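You operate a simulated robot arm through the tools that you are given. There is no shell and no other tool.

You run a simulated robot arm. Do the job below in one go: nothing can be reset, and whatever is moved stays where it is left.

## Task
Simmer the soup on high, switch off, then stir the milk in.
Fine: wooden spoon, then on the spoons tray; keep clear of the steam, don't touch the hot pan.

It is judged by the outcome, as a careful person would: the job done as asked, and still so three seconds after it is handed in. It fails if anything else is knocked over, pushed out of place, dropped, spilled or broken.

## Robot
A 7-joint arm with a two-finger parallel gripper, fixed in place. Base frame: the origin is at the foot of the arm, x ahead of it, y to its left, z up. Units: m, rad, N and s.
With the tool pointing down near the work surface it reaches from about 0.34 to 0.78 m from the base axis. Its first joint turns from -2.897 to 2.897 rad. Payload 3.91 kg.
The TCP is the grasp point between the finger pads, 0.03 m short of the fingertips. In the tool frame z runs along the fingers and y along their closing line. The gripper opens to 0.11 m. The fingers are 0.02 m wide and 0.01 m thick; the gripper's body (0.048 by 0.112 m) begins 0.055 m behind the TCP.
Orientation is that of the tool frame in the base frame, as a unit quaternion [x, y, z, w]. With the fingers straight down and closing along the base's y, the tool's x points along the base's -x, its y along +y and its z along -z.

## Interface
- The arm moves only by the tool drive_tool. Its argument "moves" is a list of rows, each a list of 7 numbers: the shift along the tool's x, y, z in cm, then the turn, a rotation vector about the tool's x, y, z in rad, then the finger opening in cm, from 0 to 11. In form: [[tx, ty, tz, wx, wy, wz, jaw], ...]. A call has 1 to 20 rows; each row is the pose to reach, as a shift and turn from the pose commanded when the call began, along the tool's axes at that moment. Each row takes 0.2 s and may step no farther than 0.05 m and 0.15 rad from the row before; otherwise, or with a gripper value out of range, the whole call is refused. A pose out of reach is approached as far as the arm can. The call stops where the force on the tool passes 40 N (or 10 N more than at its start, if that is more) or the arm is blocked; 0.2 s more then pass. Each finger travels about 0.153 m/s and halts on what it meets, pressing with about 45 N; the grip force reading is that of the motor and also rises with nothing between the fingers. The clock runs only during rows and for 0.2 s after the last one: add rows that repeat a pose to give the fingers time. It gives the time, the measured TCP pose, the force on the tool (base axes), the opening and the grip force at its end, in the units of the frame above (readings bear some noise), with the torque about the TCP (base axes, N m) and any sound that the robot's microphone picked up, and new pictures: "pictures" is both (left out), scene, wrist or none.
- Cameras (640 x 400 px; columns grow to the right, rows downward): "scene" is fixed at [0.0535, 0.6377, 1.4951]; the picture's right is [-0.77, -0.64, 0.00], its down [-0.30, 0.36, -0.88] and it looks along [0.57, -0.68, -0.47] (base axes); focal length 319 px, centre (320, 200). "wrist" rides on the gripper at [0.077, 0.007, -0.114] in the tool frame; the picture's right is [-0.09, 1.00, 0.00], its down [-0.80, -0.07, -0.59] and it looks along [-0.59, -0.05, 0.80] (tool axes); focal length 270 px, centre (320, 200). There is no depth. A picture from a camera that has moved, and an enlarged one, comes with that camera's place and axes in the base frame and with its lens. The place of the scene camera against the robot may be out by one fixed shift of up to 0.018 m in any direction.
- raise_lower(by): slides the trunk up (or, below 0, down) by that many m; the arm rides with it, the base frame stays. It gives what a move gives, with no picture.
- enlarge(camera, box): a new picture of the part [left, top, right, bottom] of that camera's present view, enlarged. The clock stands still meanwhile.
- job_done(): hands the job in; it is judged then, once.

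Nothing tells you positions but the pictures and the camera data. Unless the task says otherwise, let go and move clear before handing in.

The tools are called by a JSON object that holds its "api" and its "payload". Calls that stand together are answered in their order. drive_tool: Moves the arm, as the interface text tells. Its arguments: {"type":"object","properties":{"moves":{"type":"array"},"pictures":{"type":"string","enum":["both","scene","wrist","none"]}},"required":["moves"]} The other tools are called the same way: raise_lower (by) slides the trunk up or down; enlarge (camera, box) takes an enlarged picture of a part of a camera's view; job_done () hands the job in.

At the start:

```text
time_s: 0.0
ee_pos: [0.3661, -0.1469, 1.3487]
tool_rot: [-0.001, 1.0, 0.001, 0.001]
ft_force: [-0.3, -0.4, -0.1]
torque: [-0.02, 0.03, 0.0]
gripper_width: 0.11
grip_force: 0.0
trunk travel left (down, up): [-0.575, 0.035]
```

scene: 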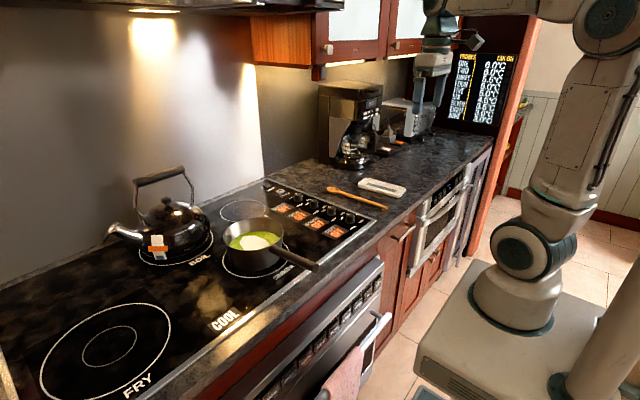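
wrist: 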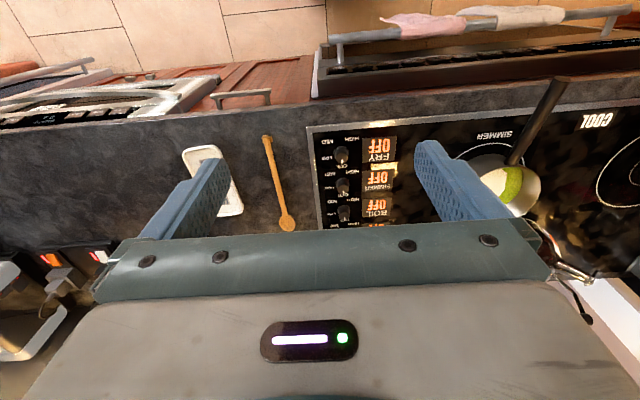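

I see a cooktop with a small pan of green soup (milk on top) on the SIMMER ring, a row of knobs with OFF displays, a wooden spoon, and a white tray on the counter. I'll look closer before moving.

{"api": "enlarge", "payload": {"camera": "scene", "box": [220, 160, 420, 285]}}

{"api": "enlarge", "payload": {"camera": "wrist", "box": [160, 100, 420, 260]}}

{"api": "enlarge", "payload": {"camera": "scene", "box": [100, 150, 340, 300]}}

{"api": "enlarge", "payload": {"camera": "scene", "box": [430, 30, 530, 130]}}

```text
3.20 times, centred on (320, 222) of scene
camera zoom: at [0.0535, 0.6377, 1.4951], right [-0.77, -0.64, 0.0], down [-0.3, 0.36, -0.88], along [0.57, -0.68, -0.47], focal length 1019 px, centre (320, 128)
```

zoom: 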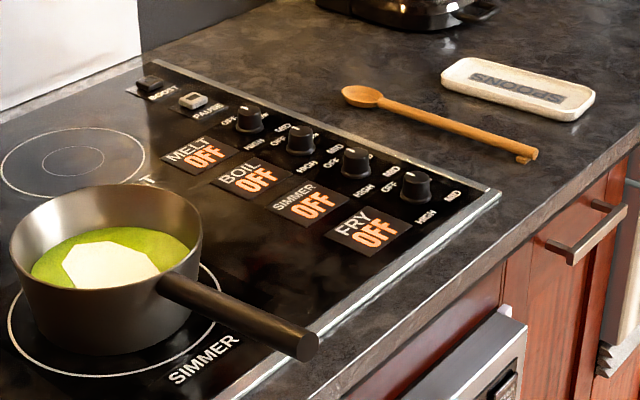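

```text
2.46 times, centred on (290, 180) of wrist
camera zoom: at [0.2898, -0.1393, 1.4626], right [0.09, 1.0, 0.0], down [0.8, -0.07, 0.59], along [0.59, -0.05, -0.8], focal length 665 px, centre (394, 249)
```

zoom: 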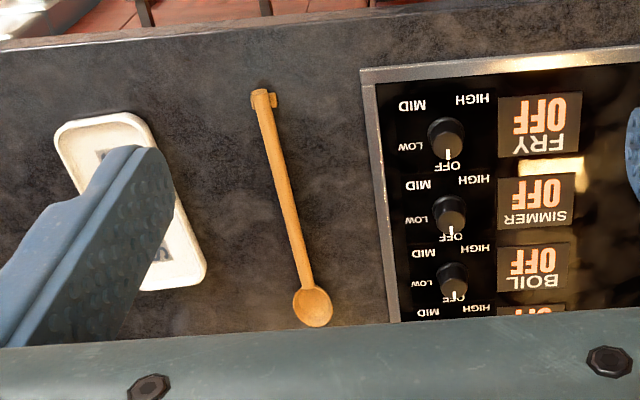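

```text
2.67 times, centred on (220, 225) of scene
camera zoom: at [0.0535, 0.6377, 1.4951], right [-0.77, -0.64, 0.0], down [-0.3, 0.36, -0.88], along [0.57, -0.68, -0.47], focal length 850 px, centre (587, 133)
```

zoom: 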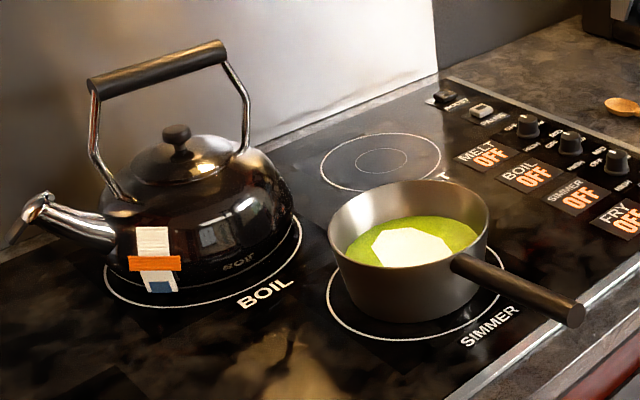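

```text
4.00 times, centred on (480, 80) of scene
camera zoom: at [0.0535, 0.6377, 1.4951], right [-0.77, -0.64, 0.0], down [-0.3, 0.36, -0.88], along [0.57, -0.68, -0.47], focal length 1274 px, centre (-320, 680)
```

zoom: 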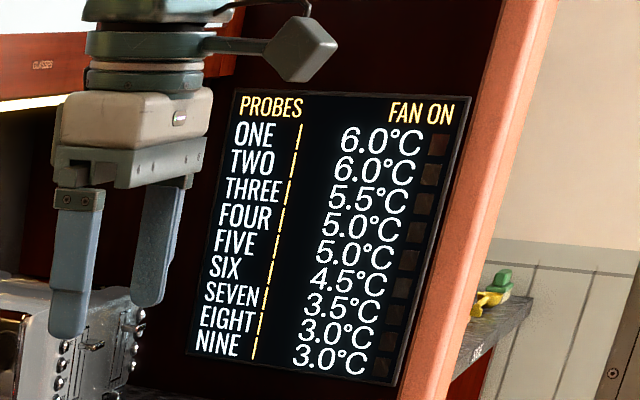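

The counter top is at about z 0.935. The spoon lies along x at y≈-0.265, the tray is near (0.60,-0.41), the SIMMER knob is near (0.62,-0.117) and the pan is near (0.66,0.19) with its handle pointing toward me. I'll move above the SIMMER knob to look at it more closely.

{"api": "drive_tool", "payload": {"moves": [[-3, 0.4, 2.5, 0, 0, 0, 8], [-6, 0.8, 5, 0, 0, 0, 8], [-9, 1.2, 7.5, 0, 0, 0, 6], [-12, 1.6, 10, 0, 0, 0, 6], [-15, 2, 12.5, 0, 0, 0, 6], [-18, 2.4, 15, 0, 0, 0, 6], [-20, 2.7, 17, 0, 0, 0, 6], [-20, 3, 19, 0, 0, 0, 6], [-20, 3, 19, 0, 0, 0, 6]]}}

```text
time_s: 2.0
ee_pos: [0.5675, -0.1143, 1.1596]
tool_rot: [0.001, 1.0, 0.0, 0.0]
ft_force: [0.4, -1.0, 0.2]
torque: [0.0, -0.02, -0.04]
gripper_width: 0.06
grip_force: 0.1
trunk travel left (down, up): [-0.575, 0.035]
camera wrist: at [0.4903, -0.1087, 1.273], right [0.09, 1.0, 0.0], down [0.8, -0.07, 0.59], along [0.59, -0.05, -0.8], focal length 270 px, centre (320, 200)
```

scene: 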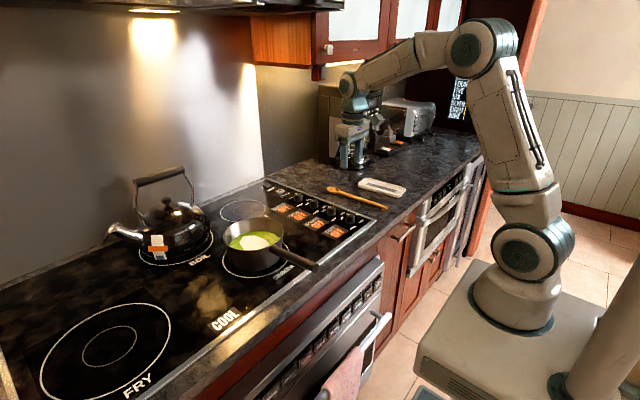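
wrist: 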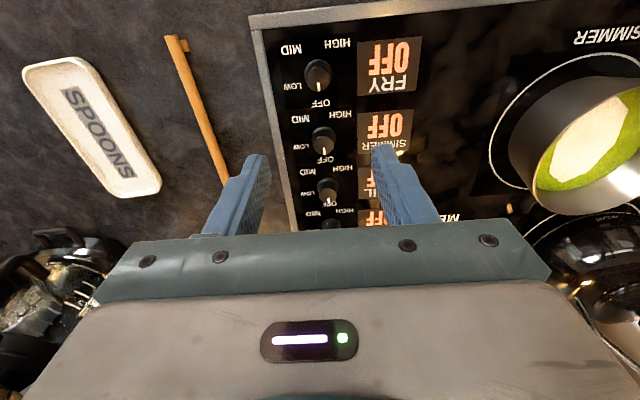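

{"api": "enlarge", "payload": {"camera": "wrist", "box": [250, 20, 430, 240]}}

{"api": "enlarge", "payload": {"camera": "wrist", "box": [460, 20, 640, 240]}}

{"api": "enlarge", "payload": {"camera": "wrist", "box": [10, 20, 260, 220]}}

{"api": "enlarge", "payload": {"camera": "scene", "box": [260, 170, 370, 250]}}

```text
1.82 times, centred on (340, 130) of wrist
camera zoom: at [0.4903, -0.1087, 1.273], right [0.09, 1.0, 0.0], down [0.8, -0.07, 0.59], along [0.59, -0.05, -0.8], focal length 491 px, centre (284, 327)
```

zoom: 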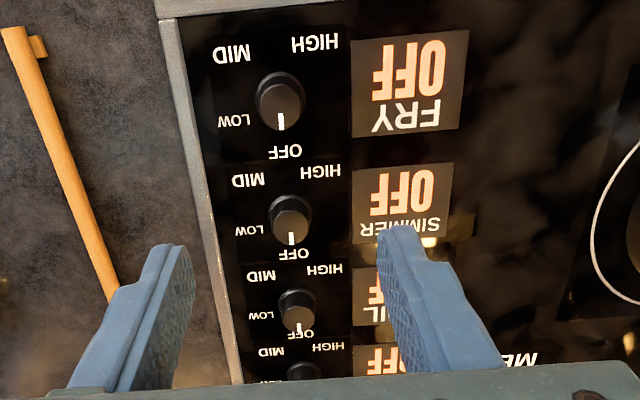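

```text
1.82 times, centred on (550, 130) of wrist
camera zoom: at [0.4903, -0.1087, 1.273], right [0.09, 1.0, 0.0], down [0.8, -0.07, 0.59], along [0.59, -0.05, -0.8], focal length 491 px, centre (-98, 327)
```

zoom: 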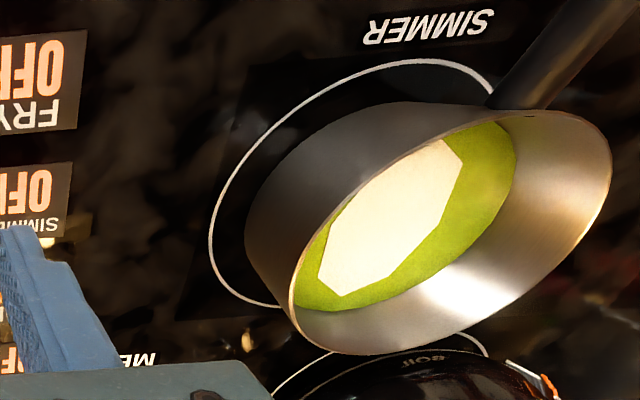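

```text
2.00 times, centred on (135, 120) of wrist
camera zoom: at [0.4903, -0.1087, 1.273], right [0.09, 1.0, 0.0], down [0.8, -0.07, 0.59], along [0.59, -0.05, -0.8], focal length 541 px, centre (690, 360)
```

zoom: 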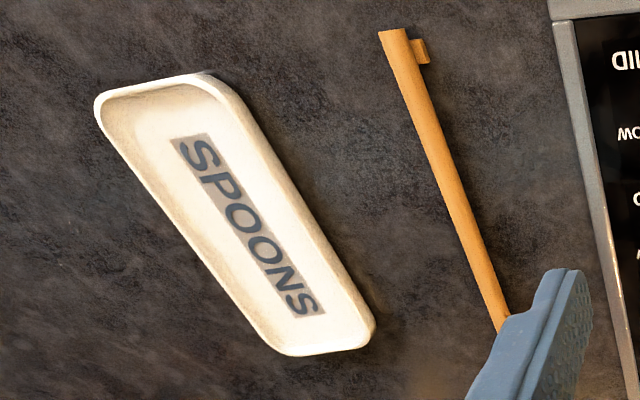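

```text
5.00 times, centred on (315, 210) of scene
camera zoom: at [0.0535, 0.6377, 1.4951], right [-0.77, -0.64, 0.0], down [-0.3, 0.36, -0.88], along [0.57, -0.68, -0.47], focal length 1593 px, centre (345, 150)
```

zoom: 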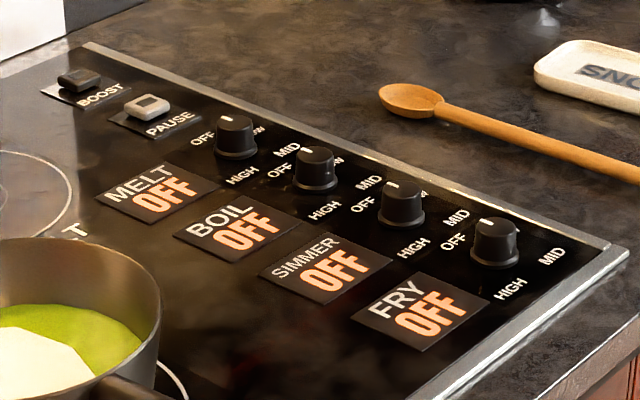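

The four knobs are about 7.4 cm apart, with SIMMER at about (0.624,-0.116). From above, the settings run clockwise: OFF at the far side, then LOW, MID and HIGH. I'll check how far the wrist can turn while still high above the knob.

{"api": "drive_tool", "payload": {"moves": [[-1.5, 0, 0, 0, 0, -0.15, 6], [-3, 0, 0, 0, 0, -0.3, 6], [-5.5, 0, 0, 0, 0, -0.45, 6], [-5.5, 0, 0, 0, 0, -0.6, 6], [-5.5, 0, 0, 0, 0, -0.75, 6], [-5.5, 0, 0, 0, 0, -0.9, 6], [-5.5, 0, 0, 0, 0, -1.05, 6], [-5.5, 0, 0, 0, 0, -1.2, 6], [-5.5, 0, 0, 0, 0, -1.35, 6], [-5.5, 0, 0, 0, 0, -1.5, 6], [-5.5, 0, 0, 0, 0, -1.5, 6]], "pictures": "wrist"}}

```text
time_s: 4.4
ee_pos: [0.6215, -0.1168, 1.1581]
tool_rot: [-0.681, 0.732, -0.001, 0.0]
ft_force: [-0.4, 0.0, -0.4]
torque: [0.01, 0.0, 0.01]
gripper_width: 0.0599
grip_force: 0.1
trunk travel left (down, up): [-0.575, 0.035]
camera wrist: at [0.6097, -0.1926, 1.2724], right [-0.99, 0.16, 0.0], down [0.13, 0.79, 0.59], along [0.09, 0.59, -0.8], focal length 270 px, centre (320, 200)
```

wrist: 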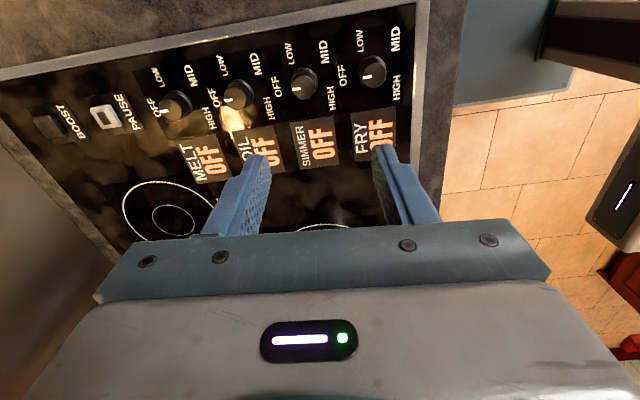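

{"api": "enlarge", "payload": {"camera": "wrist", "box": [220, 20, 420, 145]}}

{"api": "drive_tool", "payload": {"moves": [[0, 0, 0, 0, 0, -0.15, 6], [0, 0, 0, 0, 0, -0.3, 6], [0, 0, 0, 0, 0, -0.45, 6], [0, 0, 0, 0, 0, -0.6, 6], [0, 0, 0, 0, 0, -0.75, 6], [0, 0, 0, 0, 0, -0.75, 6]], "pictures": "wrist"}}

```text
3.20 times, centred on (320, 82) of wrist
camera zoom: at [0.6097, -0.1926, 1.2724], right [-0.99, 0.16, 0.0], down [0.13, 0.79, 0.59], along [0.09, 0.59, -0.8], focal length 865 px, centre (320, 576)
```

zoom: 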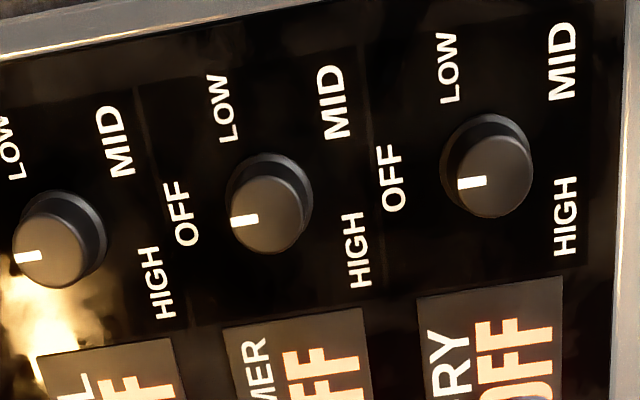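

```text
time_s: 5.8
ee_pos: [0.6218, -0.1157, 1.1581]
tool_rot: [0.902, -0.432, 0.0, 0.0]
ft_force: [0.0, 0.0, 0.8]
torque: [0.02, 0.02, 0.0]
gripper_width: 0.0599
grip_force: 0.0
trunk travel left (down, up): [-0.575, 0.035]
camera wrist: at [0.6652, -0.1807, 1.2725], right [-0.83, -0.56, 0.0], down [-0.45, 0.67, 0.59], along [-0.33, 0.49, -0.8], focal length 270 px, centre (320, 200)
```

wrist: 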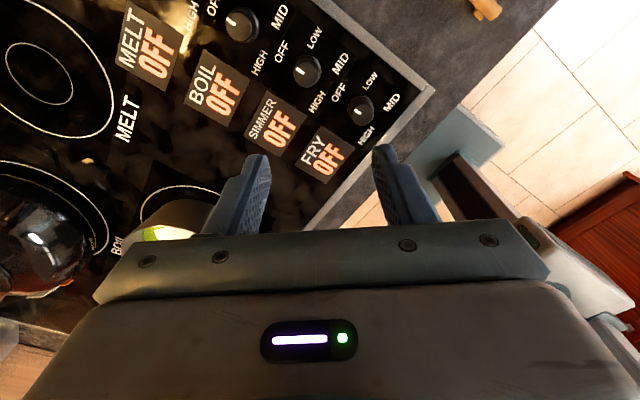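

The wrist turns far enough this way. Combining the views puts the SIMMER knob at about (0.635,-0.118), so I'll go down to just above it and check.

{"api": "drive_tool", "payload": {"moves": [[1, -0.9, 3, 0, 0, 0, 5], [1, -0.9, 6, 0, 0, 0, 5], [1, -0.9, 9, 0, 0, 0, 5], [1, -0.9, 12, 0, 0, 0, 5], [1, -0.9, 14, 0, 0, 0, 5], [1, -0.9, 14, 0, 0, 0, 5]]}}

{"api": "enlarge", "payload": {"camera": "wrist", "box": [200, 60, 440, 210]}}

{"api": "enlarge", "payload": {"camera": "scene", "box": [260, 150, 380, 240]}}

```text
time_s: 7.2
ee_pos: [0.6334, -0.1194, 1.0168]
tool_rot: [0.902, -0.432, 0.0, 0.0]
ft_force: [0.6, 0.7, 0.3]
torque: [0.0, 0.0, 0.03]
gripper_width: 0.05
grip_force: 0.1
trunk travel left (down, up): [-0.575, 0.035]
camera wrist: at [0.6778, -0.1828, 1.1319], right [-0.83, -0.56, 0.0], down [-0.45, 0.67, 0.59], along [-0.33, 0.49, -0.8], focal length 270 px, centre (320, 200)
```

scene: 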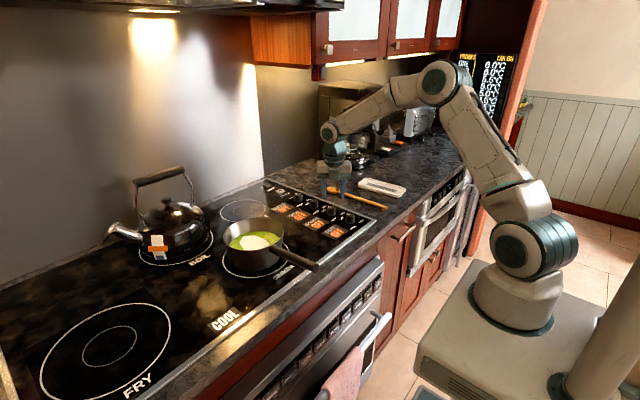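
wrist: 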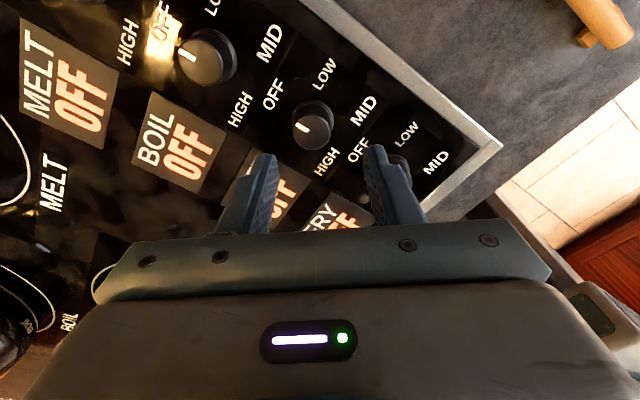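

```text
2.67 times, centred on (320, 135) of wrist
camera zoom: at [0.6778, -0.1828, 1.1319], right [-0.83, -0.56, 0.0], down [-0.45, 0.67, 0.59], along [-0.33, 0.49, -0.8], focal length 721 px, centre (320, 373)
```

zoom: 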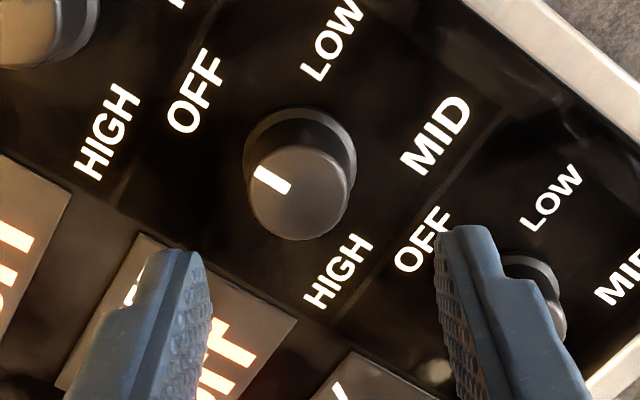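

```text
4.44 times, centred on (320, 195) of scene
camera zoom: at [0.0535, 0.6377, 1.4951], right [-0.77, -0.64, 0.0], down [-0.3, 0.36, -0.88], along [0.57, -0.68, -0.47], focal length 1416 px, centre (320, 222)
```

zoom: 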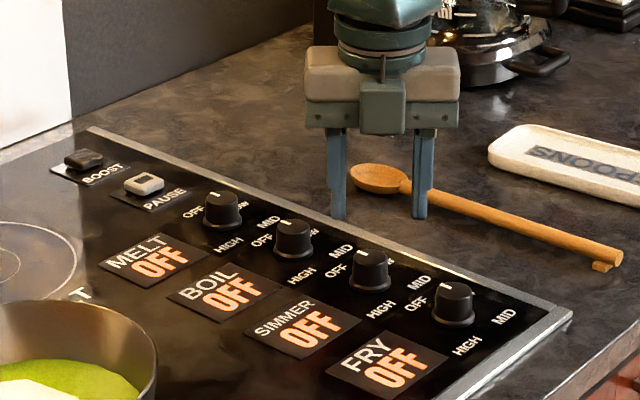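

Checking against the scene picture, the panel is lower than I first thought: knob top about z 0.937, panel about 0.912. The knob is at about (0.640,-0.114), so I'll step closer and look again.

{"api": "drive_tool", "payload": {"moves": [[0, -0.5, 1, 0, 0, 0, 5], [0, -0.85, 2.5, 0, 0, 0, 5], [0, -0.85, 3.5, 0, 0, 0, 5], [0, -0.85, 3.5, 0, 0, 0, 5]]}}

{"api": "enlarge", "payload": {"camera": "wrist", "box": [200, 60, 440, 210]}}

{"api": "enlarge", "payload": {"camera": "scene", "box": [260, 150, 380, 240]}}

```text
time_s: 8.2
ee_pos: [0.6401, -0.1121, 0.9826]
tool_rot: [0.902, -0.431, -0.001, 0.001]
ft_force: [-0.9, -0.5, -0.2]
torque: [-0.03, -0.01, 0.02]
gripper_width: 0.0501
grip_force: 0.0
trunk travel left (down, up): [-0.575, 0.035]
camera wrist: at [0.6845, -0.1767, 1.097], right [-0.83, -0.56, 0.0], down [-0.45, 0.67, 0.59], along [-0.33, 0.49, -0.8], focal length 270 px, centre (320, 200)
```

scene: 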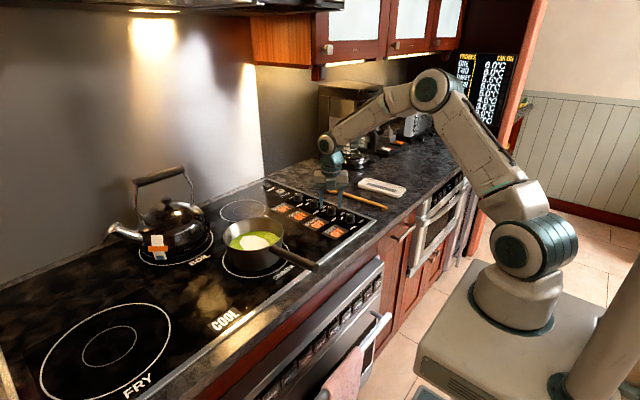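
wrist: 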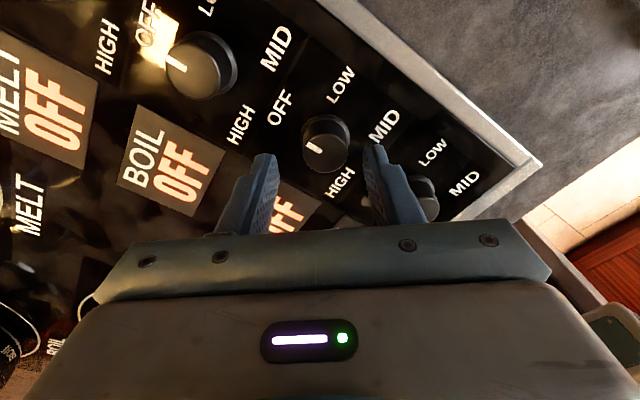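

```text
2.67 times, centred on (320, 135) of wrist
camera zoom: at [0.6845, -0.1767, 1.097], right [-0.83, -0.56, 0.0], down [-0.45, 0.67, 0.59], along [-0.33, 0.49, -0.8], focal length 721 px, centre (320, 373)
```

zoom: 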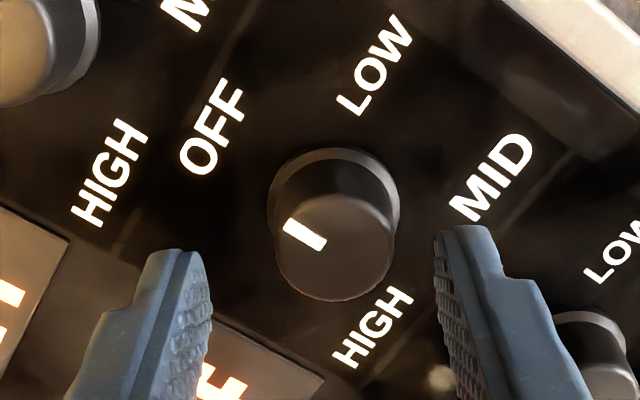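

```text
4.44 times, centred on (320, 195) of scene
camera zoom: at [0.0535, 0.6377, 1.4951], right [-0.77, -0.64, 0.0], down [-0.3, 0.36, -0.88], along [0.57, -0.68, -0.47], focal length 1416 px, centre (320, 222)
```

zoom: 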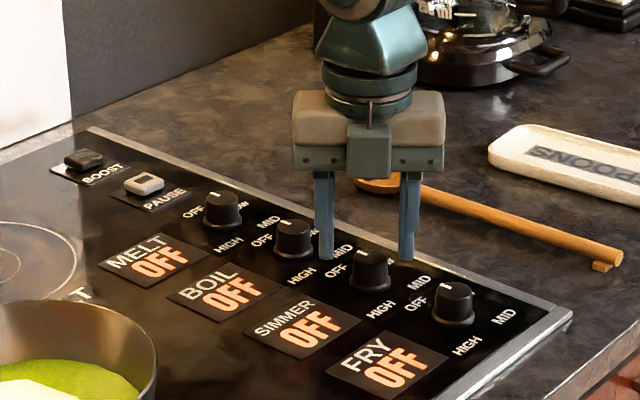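

The knob top now works out at z≈0.953, its base at about 0.928 and its centre near (0.641,-0.118). I'll lower around it and grip gently.

{"api": "drive_tool", "payload": {"moves": [[0.5, 0.3, 0.5, 0, 0, 0, 5], [0.5, 0.3, 1.2, 0, 0, 0, 5], [0.5, 0.3, 1.9, 0, 0, 0, 5], [0.5, 0.3, 1.9, 0, 0, 0, 5]]}}

{"api": "enlarge", "payload": {"camera": "wrist", "box": [200, 60, 440, 210]}}

{"api": "enlarge", "payload": {"camera": "scene", "box": [260, 150, 380, 240]}}

```text
time_s: 9.2
ee_pos: [0.6406, -0.1184, 0.9636]
tool_rot: [0.902, -0.432, 0.0, 0.0]
ft_force: [-0.4, -0.8, -0.2]
torque: [0.01, 0.04, 0.01]
gripper_width: 0.0499
grip_force: 0.1
trunk travel left (down, up): [-0.575, 0.035]
camera wrist: at [0.6854, -0.1831, 1.078], right [-0.83, -0.56, 0.0], down [-0.45, 0.67, 0.59], along [-0.33, 0.49, -0.8], focal length 270 px, centre (320, 200)
```

scene: 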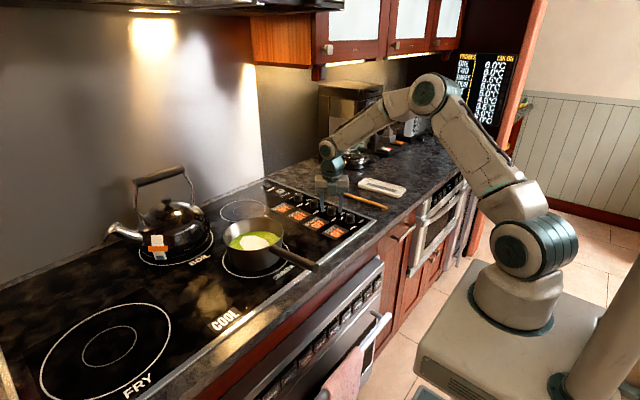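
wrist: 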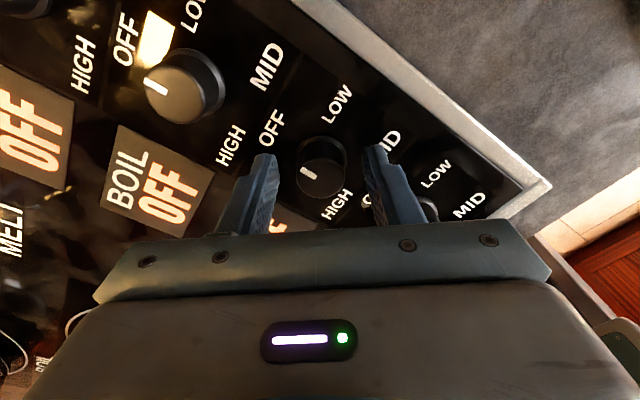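

```text
2.67 times, centred on (320, 135) of wrist
camera zoom: at [0.6854, -0.1831, 1.078], right [-0.83, -0.56, 0.0], down [-0.45, 0.67, 0.59], along [-0.33, 0.49, -0.8], focal length 721 px, centre (320, 373)
```

zoom: 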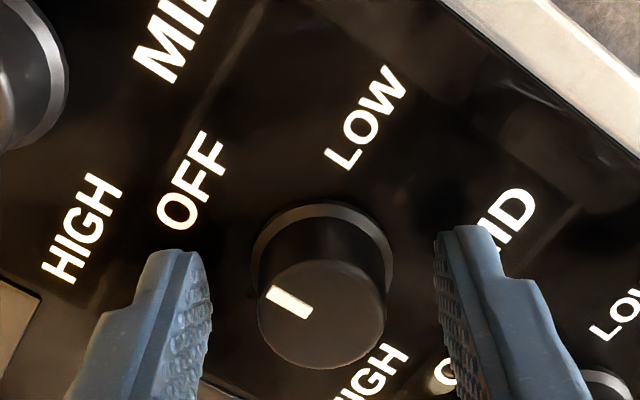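

```text
4.44 times, centred on (320, 195) of scene
camera zoom: at [0.0535, 0.6377, 1.4951], right [-0.77, -0.64, 0.0], down [-0.3, 0.36, -0.88], along [0.57, -0.68, -0.47], focal length 1416 px, centre (320, 222)
```

zoom: 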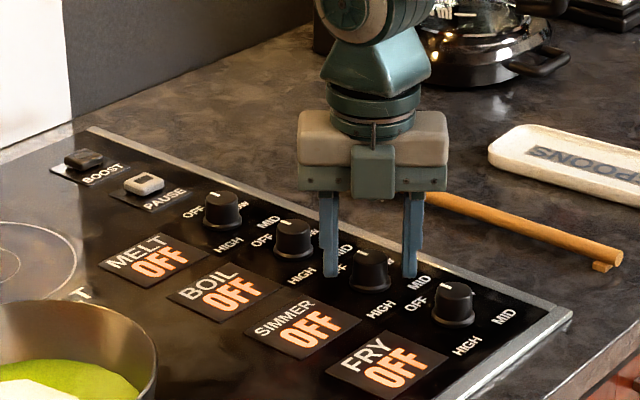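

The fingers straddle the knob and are centred on it. I'll close now.

{"api": "drive_tool", "payload": {"moves": [[0, 0, 0, 0, 0, 0, 4], [0, 0, 0, 0, 0, 0, 3], [0, 0, 0, 0, 0, 0, 2.5], [0, 0, 0, 0, 0, 0, 2.5]], "pictures": "wrist"}}

```text
time_s: 10.2
ee_pos: [0.6422, -0.1186, 0.9637]
tool_rot: [0.903, -0.43, 0.0, 0.0]
ft_force: [-2.0, -0.2, -1.3]
torque: [0.19, -0.32, 0.0]
gripper_width: 0.0292
grip_force: 45.0
trunk travel left (down, up): [-0.575, 0.035]
camera wrist: at [0.6852, -0.1832, 1.0782], right [-0.83, -0.56, 0.0], down [-0.45, 0.67, 0.59], along [-0.33, 0.49, -0.8], focal length 270 px, centre (320, 200)
```

wrist: 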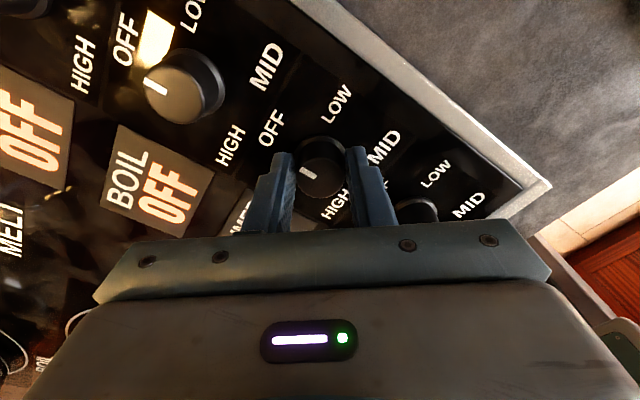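

I have the knob gripped (2.9 cm across). I'll turn it a little clockwise first and check the response.

{"api": "drive_tool", "payload": {"moves": [[0, 0, 0, 0, 0, 0.12, 2.5], [0, 0, 0, 0, 0, 0.24, 2.5], [0, 0, 0, 0, 0, 0.36, 2.5], [0, 0, 0, 0, 0, 0.48, 2.5]], "pictures": "wrist"}}

{"api": "enlarge", "payload": {"camera": "scene", "box": [260, 150, 380, 240]}}

```text
time_s: 11.2
ee_pos: [0.641, -0.1191, 0.9637]
tool_rot: [0.773, -0.634, -0.001, 0.0]
ft_force: [-9.5, -2.8, -7.0]
torque: [-0.27, -0.41, 0.02]
gripper_width: 0.0292
grip_force: 44.8
trunk travel left (down, up): [-0.575, 0.035]
camera wrist: at [0.6498, -0.1963, 1.0781], right [-0.99, -0.11, 0.0], down [-0.09, 0.8, 0.59], along [-0.07, 0.59, -0.8], focal length 270 px, centre (320, 200)
```

wrist: 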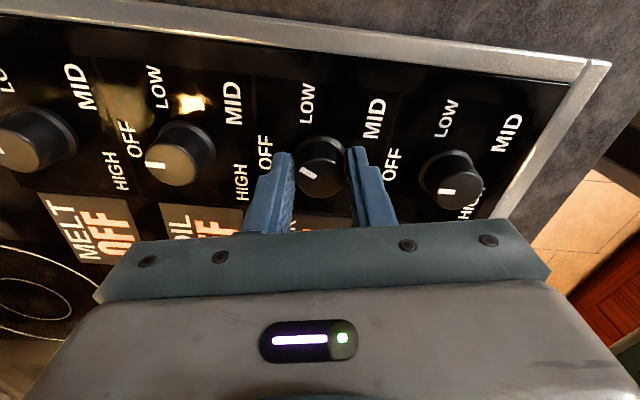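

```text
4.44 times, centred on (320, 195) of scene
camera zoom: at [0.0535, 0.6377, 1.4951], right [-0.77, -0.64, 0.0], down [-0.3, 0.36, -0.88], along [0.57, -0.68, -0.47], focal length 1416 px, centre (320, 222)
```

zoom: 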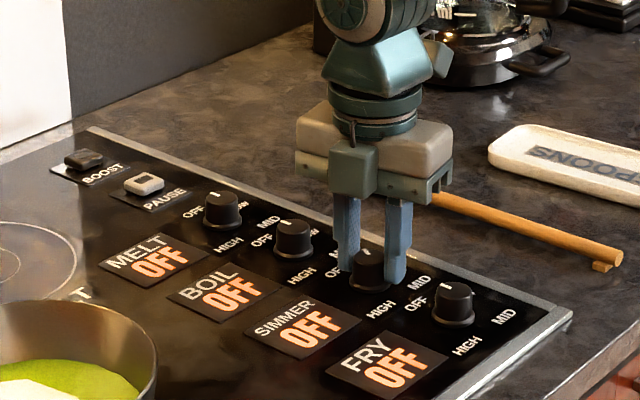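

The knob turns with the gripper. I'll keep turning clockwise.

{"api": "drive_tool", "payload": {"moves": [[0, 0, 0, 0, 0, 0.14, 2.5], [0, 0, 0, 0, 0, 0.28, 2.5], [0, 0, 0, 0, 0, 0.42, 2.5], [0, 0, 0, 0, 0, 0.56, 2.5], [0, 0, 0, 0, 0, 0.7, 2.5], [0, 0, 0, 0, 0, 0.84, 2.5], [0, 0, 0, 0, 0, 0.98, 2.5], [0, 0, 0, 0, 0, 1.12, 2.5], [0, 0, 0, 0, 0, 1.26, 2.5], [0, 0, 0, 0, 0, 1.4, 2.5]], "pictures": "wrist"}}

{"api": "enlarge", "payload": {"camera": "scene", "box": [260, 150, 380, 240]}}

```text
time_s: 13.4
ee_pos: [0.6394, -0.1168, 0.964]
tool_rot: [-0.184, 0.983, 0.0, -0.003]
ft_force: [-25.7, 4.8, -15.4]
torque: [-0.2, -0.09, 0.0]
gripper_width: 0.0286
grip_force: 44.9
trunk travel left (down, up): [-0.575, 0.035]
camera wrist: at [0.5659, -0.139, 1.0786], right [-0.28, 0.96, 0.0], down [0.77, 0.22, 0.59], along [0.57, 0.17, -0.81], focal length 270 px, centre (320, 200)
```

wrist: 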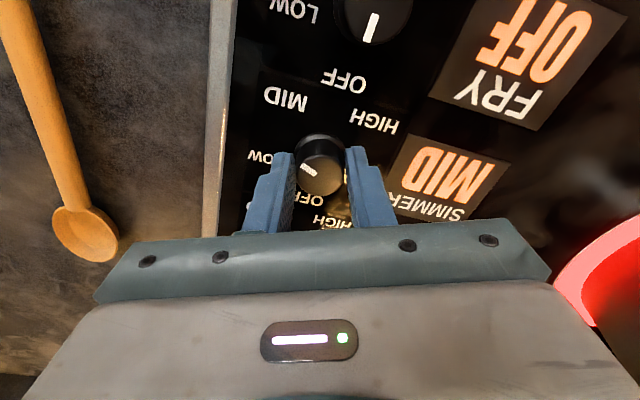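

```text
4.44 times, centred on (320, 195) of scene
camera zoom: at [0.0535, 0.6377, 1.4951], right [-0.77, -0.64, 0.0], down [-0.3, 0.36, -0.88], along [0.57, -0.68, -0.47], focal length 1416 px, centre (320, 222)
```

zoom: 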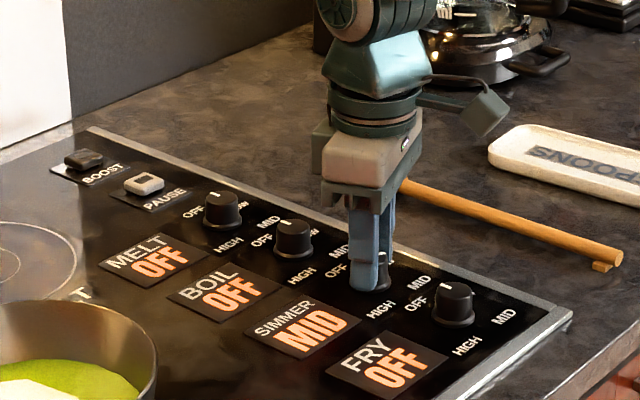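

The SIMMER display now reads MID and the zone glows red. I'll loosen and regrip to take off the side force, then continue toward HIGH.

{"api": "drive_tool", "payload": {"moves": [[0, 0, 0, 0, 0, 0, 4], [0.05, 0.05, 0, 0, 0, 0, 4], [0.05, 0.05, 0, 0, 0, 0, 2.5], [0.05, 0.05, 0, 0, 0, 0, 2.5]], "pictures": "none"}}

{"api": "drive_tool", "payload": {"moves": [[0, 0, 0, 0, 0, 0.14, 2.5], [0, 0, 0, 0, 0, 0.28, 2.5], [0, 0, 0, 0, 0, 0.42, 2.5], [0, 0, 0, 0, 0, 0.56, 2.5], [0, 0, 0, 0, 0, 0.7, 2.5], [0, 0, 0, 0, 0, 0.84, 2.5], [0, 0, 0, 0, 0, 0.98, 2.5]], "pictures": "wrist"}}

{"api": "enlarge", "payload": {"camera": "scene", "box": [220, 120, 380, 280]}}

```text
time_s: 14.4
ee_pos: [0.6419, -0.117, 0.9664]
tool_rot: [-0.184, 0.983, 0.0, 0.001]
ft_force: [1.3, 5.4, 5.5]
torque: [0.26, 0.24, 0.02]
gripper_width: 0.0287
grip_force: 45.1
trunk travel left (down, up): [-0.575, 0.035]
```

```text
time_s: 16.0
ee_pos: [0.6407, -0.1187, 0.9653]
tool_rot: [0.301, 0.954, -0.001, 0.001]
ft_force: [9.1, 4.9, 15.3]
torque: [-0.2, -0.65, -0.02]
gripper_width: 0.0287
grip_force: 44.9
trunk travel left (down, up): [-0.575, 0.035]
camera wrist: at [0.5828, -0.0681, 1.0795], right [0.64, 0.76, 0.0], down [0.61, -0.52, 0.6], along [0.46, -0.38, -0.8], focal length 270 px, centre (320, 200)
```

wrist: 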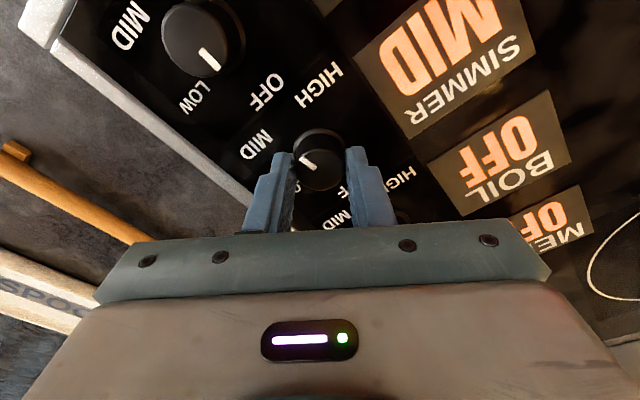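

```text
2.50 times, centred on (300, 200) of scene
camera zoom: at [0.0535, 0.6377, 1.4951], right [-0.77, -0.64, 0.0], down [-0.3, 0.36, -0.88], along [0.57, -0.68, -0.47], focal length 796 px, centre (370, 200)
```

zoom: 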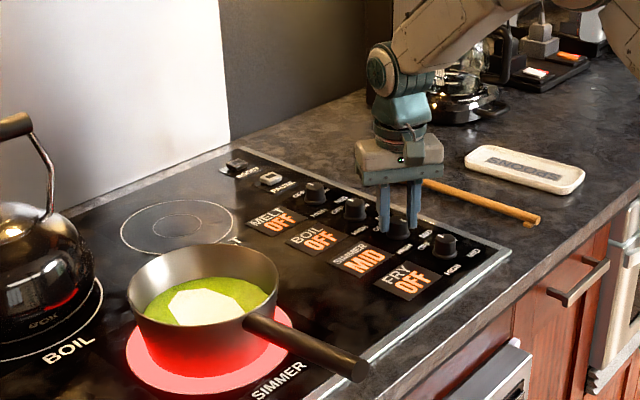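

The pointer is now at the MID mark. I'll go on clockwise to HIGH.

{"api": "drive_tool", "payload": {"moves": [[0, 0, 0, 0, 0, 0.14, 2.5], [0, 0, 0, 0, 0, 0.28, 2.5], [0, 0, 0, 0, 0, 0.42, 2.5], [0, 0, 0, 0, 0, 0.56, 2.5], [0, 0, 0, 0, 0, 0.7, 2.5], [0, 0, 0, 0, 0, 0.84, 2.5], [0, 0, 0, 0, 0, 0.98, 2.5]], "pictures": "wrist"}}

{"api": "enlarge", "payload": {"camera": "scene", "box": [220, 120, 380, 280]}}

```text
time_s: 17.6
ee_pos: [0.6399, -0.1181, 0.9654]
tool_rot: [0.715, 0.699, -0.001, 0.0]
ft_force: [1.9, 1.3, 12.1]
torque: [-0.06, -0.53, 0.58]
gripper_width: 0.0298
grip_force: 45.2
trunk travel left (down, up): [-0.575, 0.035]
camera wrist: at [0.6493, -0.0413, 1.0782], right [0.99, -0.11, 0.0], down [-0.09, -0.8, 0.59], along [-0.07, -0.59, -0.8], focal length 270 px, centre (320, 200)
```

wrist: 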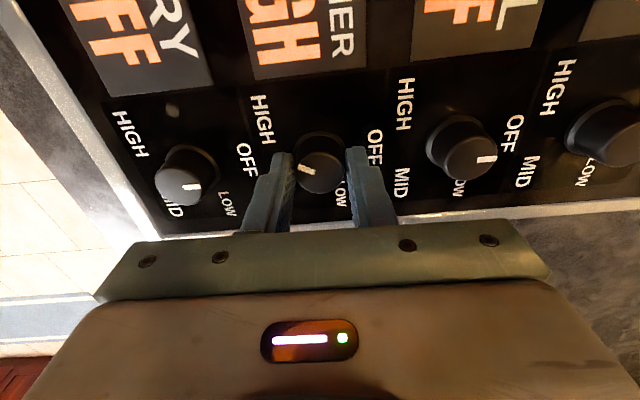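

```text
2.50 times, centred on (300, 200) of scene
camera zoom: at [0.0535, 0.6377, 1.4951], right [-0.77, -0.64, 0.0], down [-0.3, 0.36, -0.88], along [0.57, -0.68, -0.47], focal length 796 px, centre (370, 200)
```

zoom: 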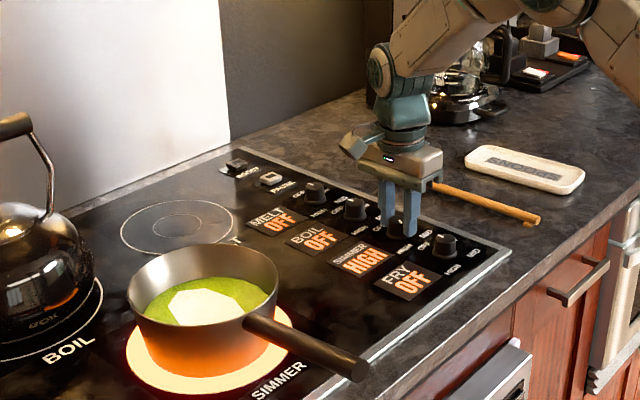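

SIMMER now reads HIGH and the ring glows. I'll loosen my grip, stay at the knob and wait for the soup to simmer.

{"api": "drive_tool", "payload": {"moves": [[0, 0, 0, 0, 0, 0, 4], [0, 0, 0, 0, 0, 0, 4], [0, 0, 0, 0, 0, 0, 4], [0, 0, 0, 0, 0, 0, 4], [0, 0, 0, 0, 0, 0, 4], [0, 0, 0, 0, 0, 0, 4], [0, 0, 0, 0, 0, 0, 4], [0, 0, 0, 0, 0, 0, 4], [0, 0, 0, 0, 0, 0, 4], [0, 0, 0, 0, 0, 0, 4]], "pictures": "wrist"}}

{"api": "enlarge", "payload": {"camera": "scene", "box": [200, 120, 360, 280]}}

```text
time_s: 19.8
ee_pos: [0.6418, -0.1187, 0.9638]
tool_rot: [0.714, 0.701, -0.001, 0.0]
ft_force: [0.4, 0.2, -0.8]
torque: [0.03, 0.01, 0.02]
gripper_width: 0.04
grip_force: 0.1
trunk travel left (down, up): [-0.575, 0.035]
camera wrist: at [0.6502, -0.0417, 1.0784], right [0.99, -0.11, 0.0], down [-0.09, -0.8, 0.59], along [-0.06, -0.59, -0.8], focal length 270 px, centre (320, 200)
```

wrist: 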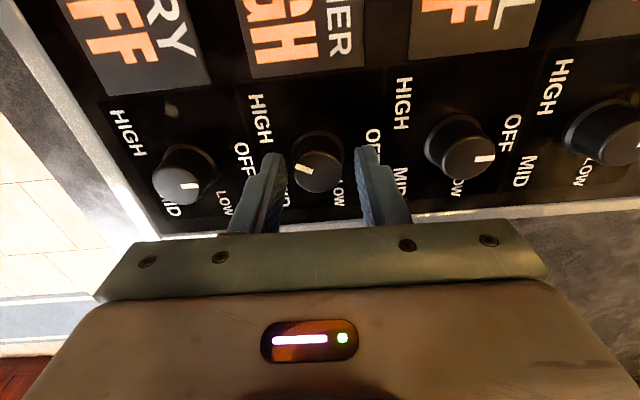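

```text
2.50 times, centred on (280, 200) of scene
camera zoom: at [0.0535, 0.6377, 1.4951], right [-0.77, -0.64, 0.0], down [-0.3, 0.36, -0.88], along [0.57, -0.68, -0.47], focal length 796 px, centre (420, 200)
```

zoom: 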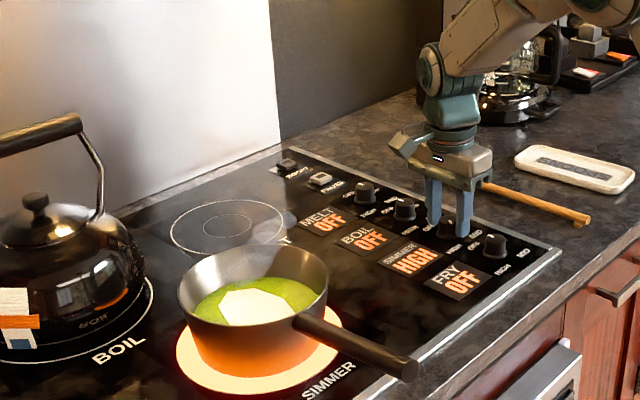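

{"api": "drive_tool", "payload": {"moves": [[0, 0, 0, 0, 0, 0, 4], [0, 0, 0, 0, 0, 0, 4], [0, 0, 0, 0, 0, 0, 4], [0, 0, 0, 0, 0, 0, 4], [0, 0, 0, 0, 0, 0, 4], [0, 0, 0, 0, 0, 0, 4], [0, 0, 0, 0, 0, 0, 4], [0, 0, 0, 0, 0, 0, 4], [0, 0, 0, 0, 0, 0, 4], [0, 0, 0, 0, 0, 0, 4]], "pictures": "none"}}

{"api": "enlarge", "payload": {"camera": "scene", "box": [180, 120, 340, 280]}}

```text
time_s: 22.0
ee_pos: [0.641, -0.1181, 0.9646]
tool_rot: [0.714, 0.7, 0.0, 0.001]
ft_force: [0.0, -0.1, 0.1]
torque: [0.01, -0.02, -0.02]
gripper_width: 0.0403
grip_force: 0.1
trunk travel left (down, up): [-0.575, 0.035]
```

```text
2.50 times, centred on (260, 200) of scene
camera zoom: at [0.0535, 0.6377, 1.4951], right [-0.77, -0.64, 0.0], down [-0.3, 0.36, -0.88], along [0.57, -0.68, -0.47], focal length 796 px, centre (470, 200)
```

zoom: 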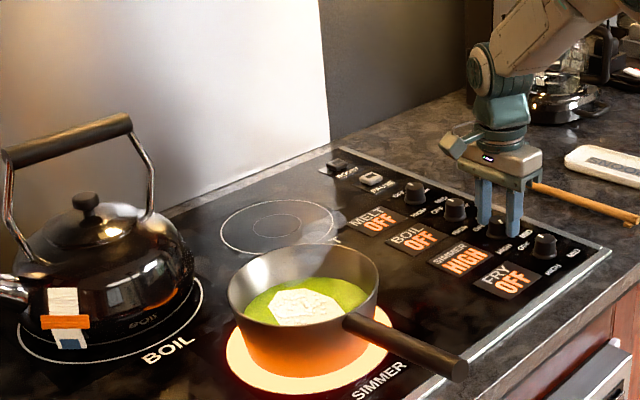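

The milk surface is starting to show texture. I'll keep waiting for a clear simmer.

{"api": "drive_tool", "payload": {"moves": [[0, 0, 0, 0, 0, 0, 4], [0, 0, 0, 0, 0, 0, 4], [0, 0, 0, 0, 0, 0, 4], [0, 0, 0, 0, 0, 0, 4], [0, 0, 0, 0, 0, 0, 4], [0, 0, 0, 0, 0, 0, 4], [0, 0, 0, 0, 0, 0, 4]], "pictures": "none"}}

{"api": "enlarge", "payload": {"camera": "scene", "box": [200, 180, 320, 290]}}

```text
time_s: 23.6
ee_pos: [0.6412, -0.1189, 0.9636]
tool_rot: [0.714, 0.7, 0.0, 0.0]
ft_force: [0.7, 0.4, 0.1]
torque: [0.01, 0.01, 0.06]
gripper_width: 0.04
grip_force: 0.0
trunk travel left (down, up): [-0.575, 0.035]
```

```text
3.64 times, centred on (260, 235) of scene
camera zoom: at [0.0535, 0.6377, 1.4951], right [-0.77, -0.64, 0.0], down [-0.3, 0.36, -0.88], along [0.57, -0.68, -0.47], focal length 1158 px, centre (538, 73)
```

zoom: 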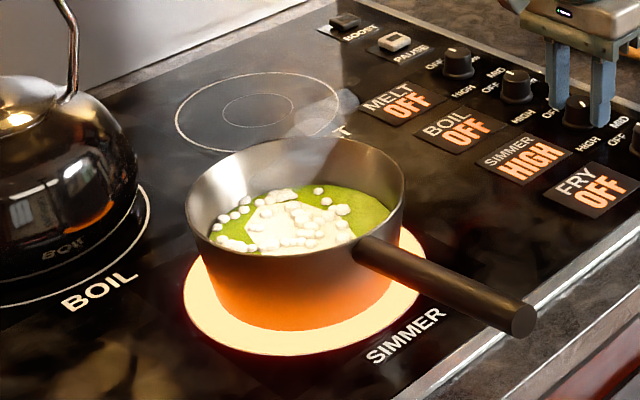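

The soup is bubbling and steaming, so it's simmering. I'll grip the knob and turn it back counterclockwise toward OFF.

{"api": "drive_tool", "payload": {"moves": [[0, 0, 0, 0, 0, 0, 2.5], [0, 0, 0, 0, 0, 0, 2.5], [0, 0, 0, 0, 0, -0.14, 2.5], [0, 0, 0, 0, 0, -0.28, 2.5], [0, 0, 0, 0, 0, -0.42, 2.5], [0, 0, 0, 0, 0, -0.56, 2.5], [0, 0, 0, 0, 0, -0.7, 2.5], [0, 0, 0, 0, 0, -0.84, 2.5], [0, 0, 0, 0, 0, -0.98, 2.5], [0, 0, 0, 0, 0, -1.12, 2.5], [0, 0, 0, 0, 0, -1.26, 2.5], [0, 0, 0, 0, 0, -1.4, 2.5]], "pictures": "wrist"}}

{"api": "enlarge", "payload": {"camera": "scene", "box": [200, 130, 360, 290]}}

```text
time_s: 26.2
ee_pos: [0.641, -0.1176, 0.9649]
tool_rot: [0.093, 0.996, 0.0, 0.0]
ft_force: [-4.4, 2.9, -5.9]
torque: [0.48, 0.31, 0.0]
gripper_width: 0.0295
grip_force: 44.5
trunk travel left (down, up): [-0.575, 0.035]
camera wrist: at [0.5678, -0.0965, 1.0784], right [0.27, 0.96, 0.0], down [0.77, -0.22, 0.59], along [0.57, -0.16, -0.8], focal length 270 px, centre (320, 200)
```

wrist: 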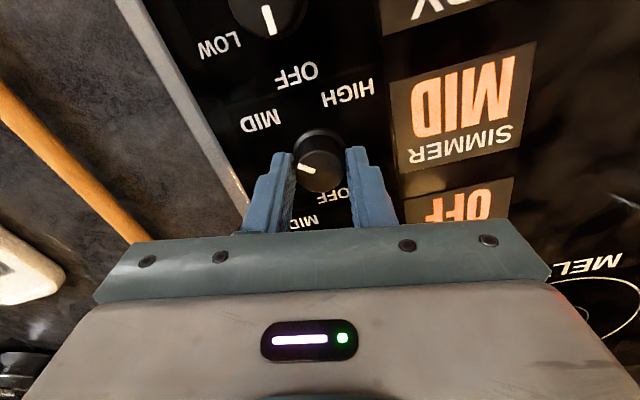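

```text
2.50 times, centred on (280, 210) of scene
camera zoom: at [0.0535, 0.6377, 1.4951], right [-0.77, -0.64, 0.0], down [-0.3, 0.36, -0.88], along [0.57, -0.68, -0.47], focal length 796 px, centre (420, 175)
```

zoom: 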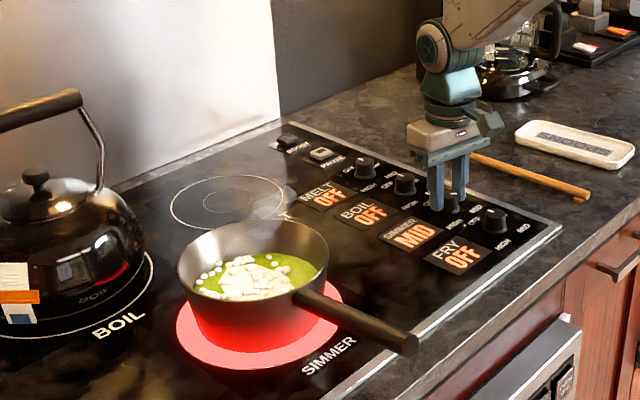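

{"api": "drive_tool", "payload": {"moves": [[0, 0, 0, 0, 0, -0.14, 2.5], [0, 0, 0, 0, 0, -0.28, 2.5], [0, 0, 0, 0, 0, -0.42, 2.5], [0, 0, 0, 0, 0, -0.56, 2.5], [0, 0, 0, 0, 0, -0.7, 2.5], [0, 0, 0, 0, 0, -0.84, 2.5], [0, 0, 0, 0, 0, -0.98, 2.5], [0, 0, 0, 0, 0, -1.12, 2.5], [0, 0, 0, 0, 0, -1.26, 2.5], [0, 0, 0, 0, 0, -1.4, 2.5], [0, 0, 0, 0, 0, -1.54, 2.5], [0, 0, 0, 0, 0, -1.68, 2.5]], "pictures": "wrist"}}

{"api": "enlarge", "payload": {"camera": "scene", "box": [200, 130, 360, 290]}}

{"api": "enlarge", "payload": {"camera": "wrist", "box": [200, 60, 440, 210]}}

```text
time_s: 28.8
ee_pos: [0.6394, -0.1157, 0.964]
tool_rot: [-0.679, 0.734, 0.002, -0.001]
ft_force: [-11.9, 17.9, -9.1]
torque: [0.2, -0.21, 0.0]
gripper_width: 0.0296
grip_force: 45.0
trunk travel left (down, up): [-0.575, 0.035]
camera wrist: at [0.6283, -0.1918, 1.0785], right [-0.99, 0.17, 0.0], down [0.13, 0.79, 0.59], along [0.1, 0.59, -0.8], focal length 270 px, centre (320, 200)
```

wrist: 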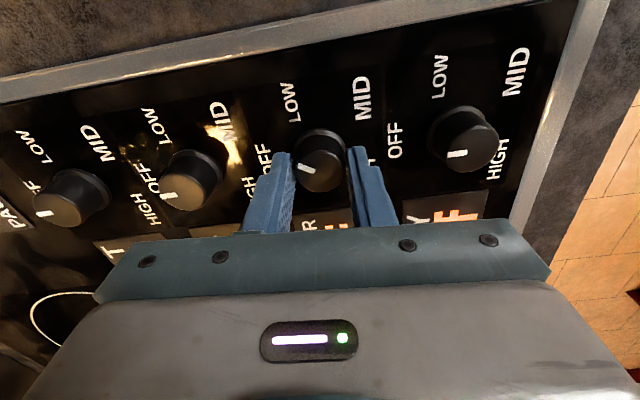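

```text
2.50 times, centred on (280, 210) of scene
camera zoom: at [0.0535, 0.6377, 1.4951], right [-0.77, -0.64, 0.0], down [-0.3, 0.36, -0.88], along [0.57, -0.68, -0.47], focal length 796 px, centre (420, 175)
```

zoom: 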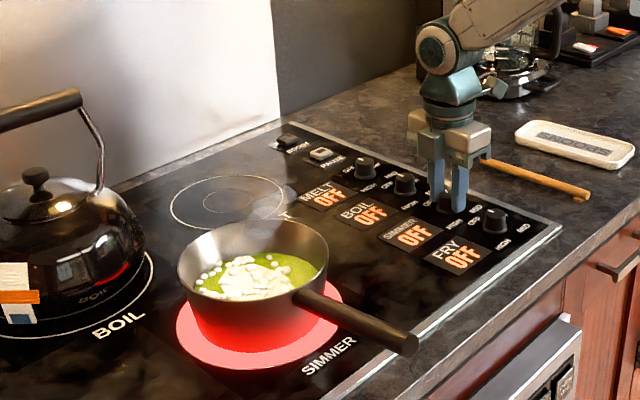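

```text
2.67 times, centred on (320, 135) of wrist
camera zoom: at [0.6283, -0.1918, 1.0785], right [-0.99, 0.17, 0.0], down [0.13, 0.79, 0.59], along [0.1, 0.59, -0.8], focal length 721 px, centre (320, 373)
```

zoom: 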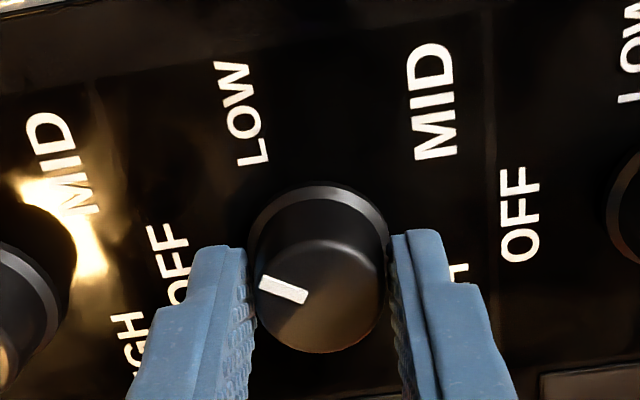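

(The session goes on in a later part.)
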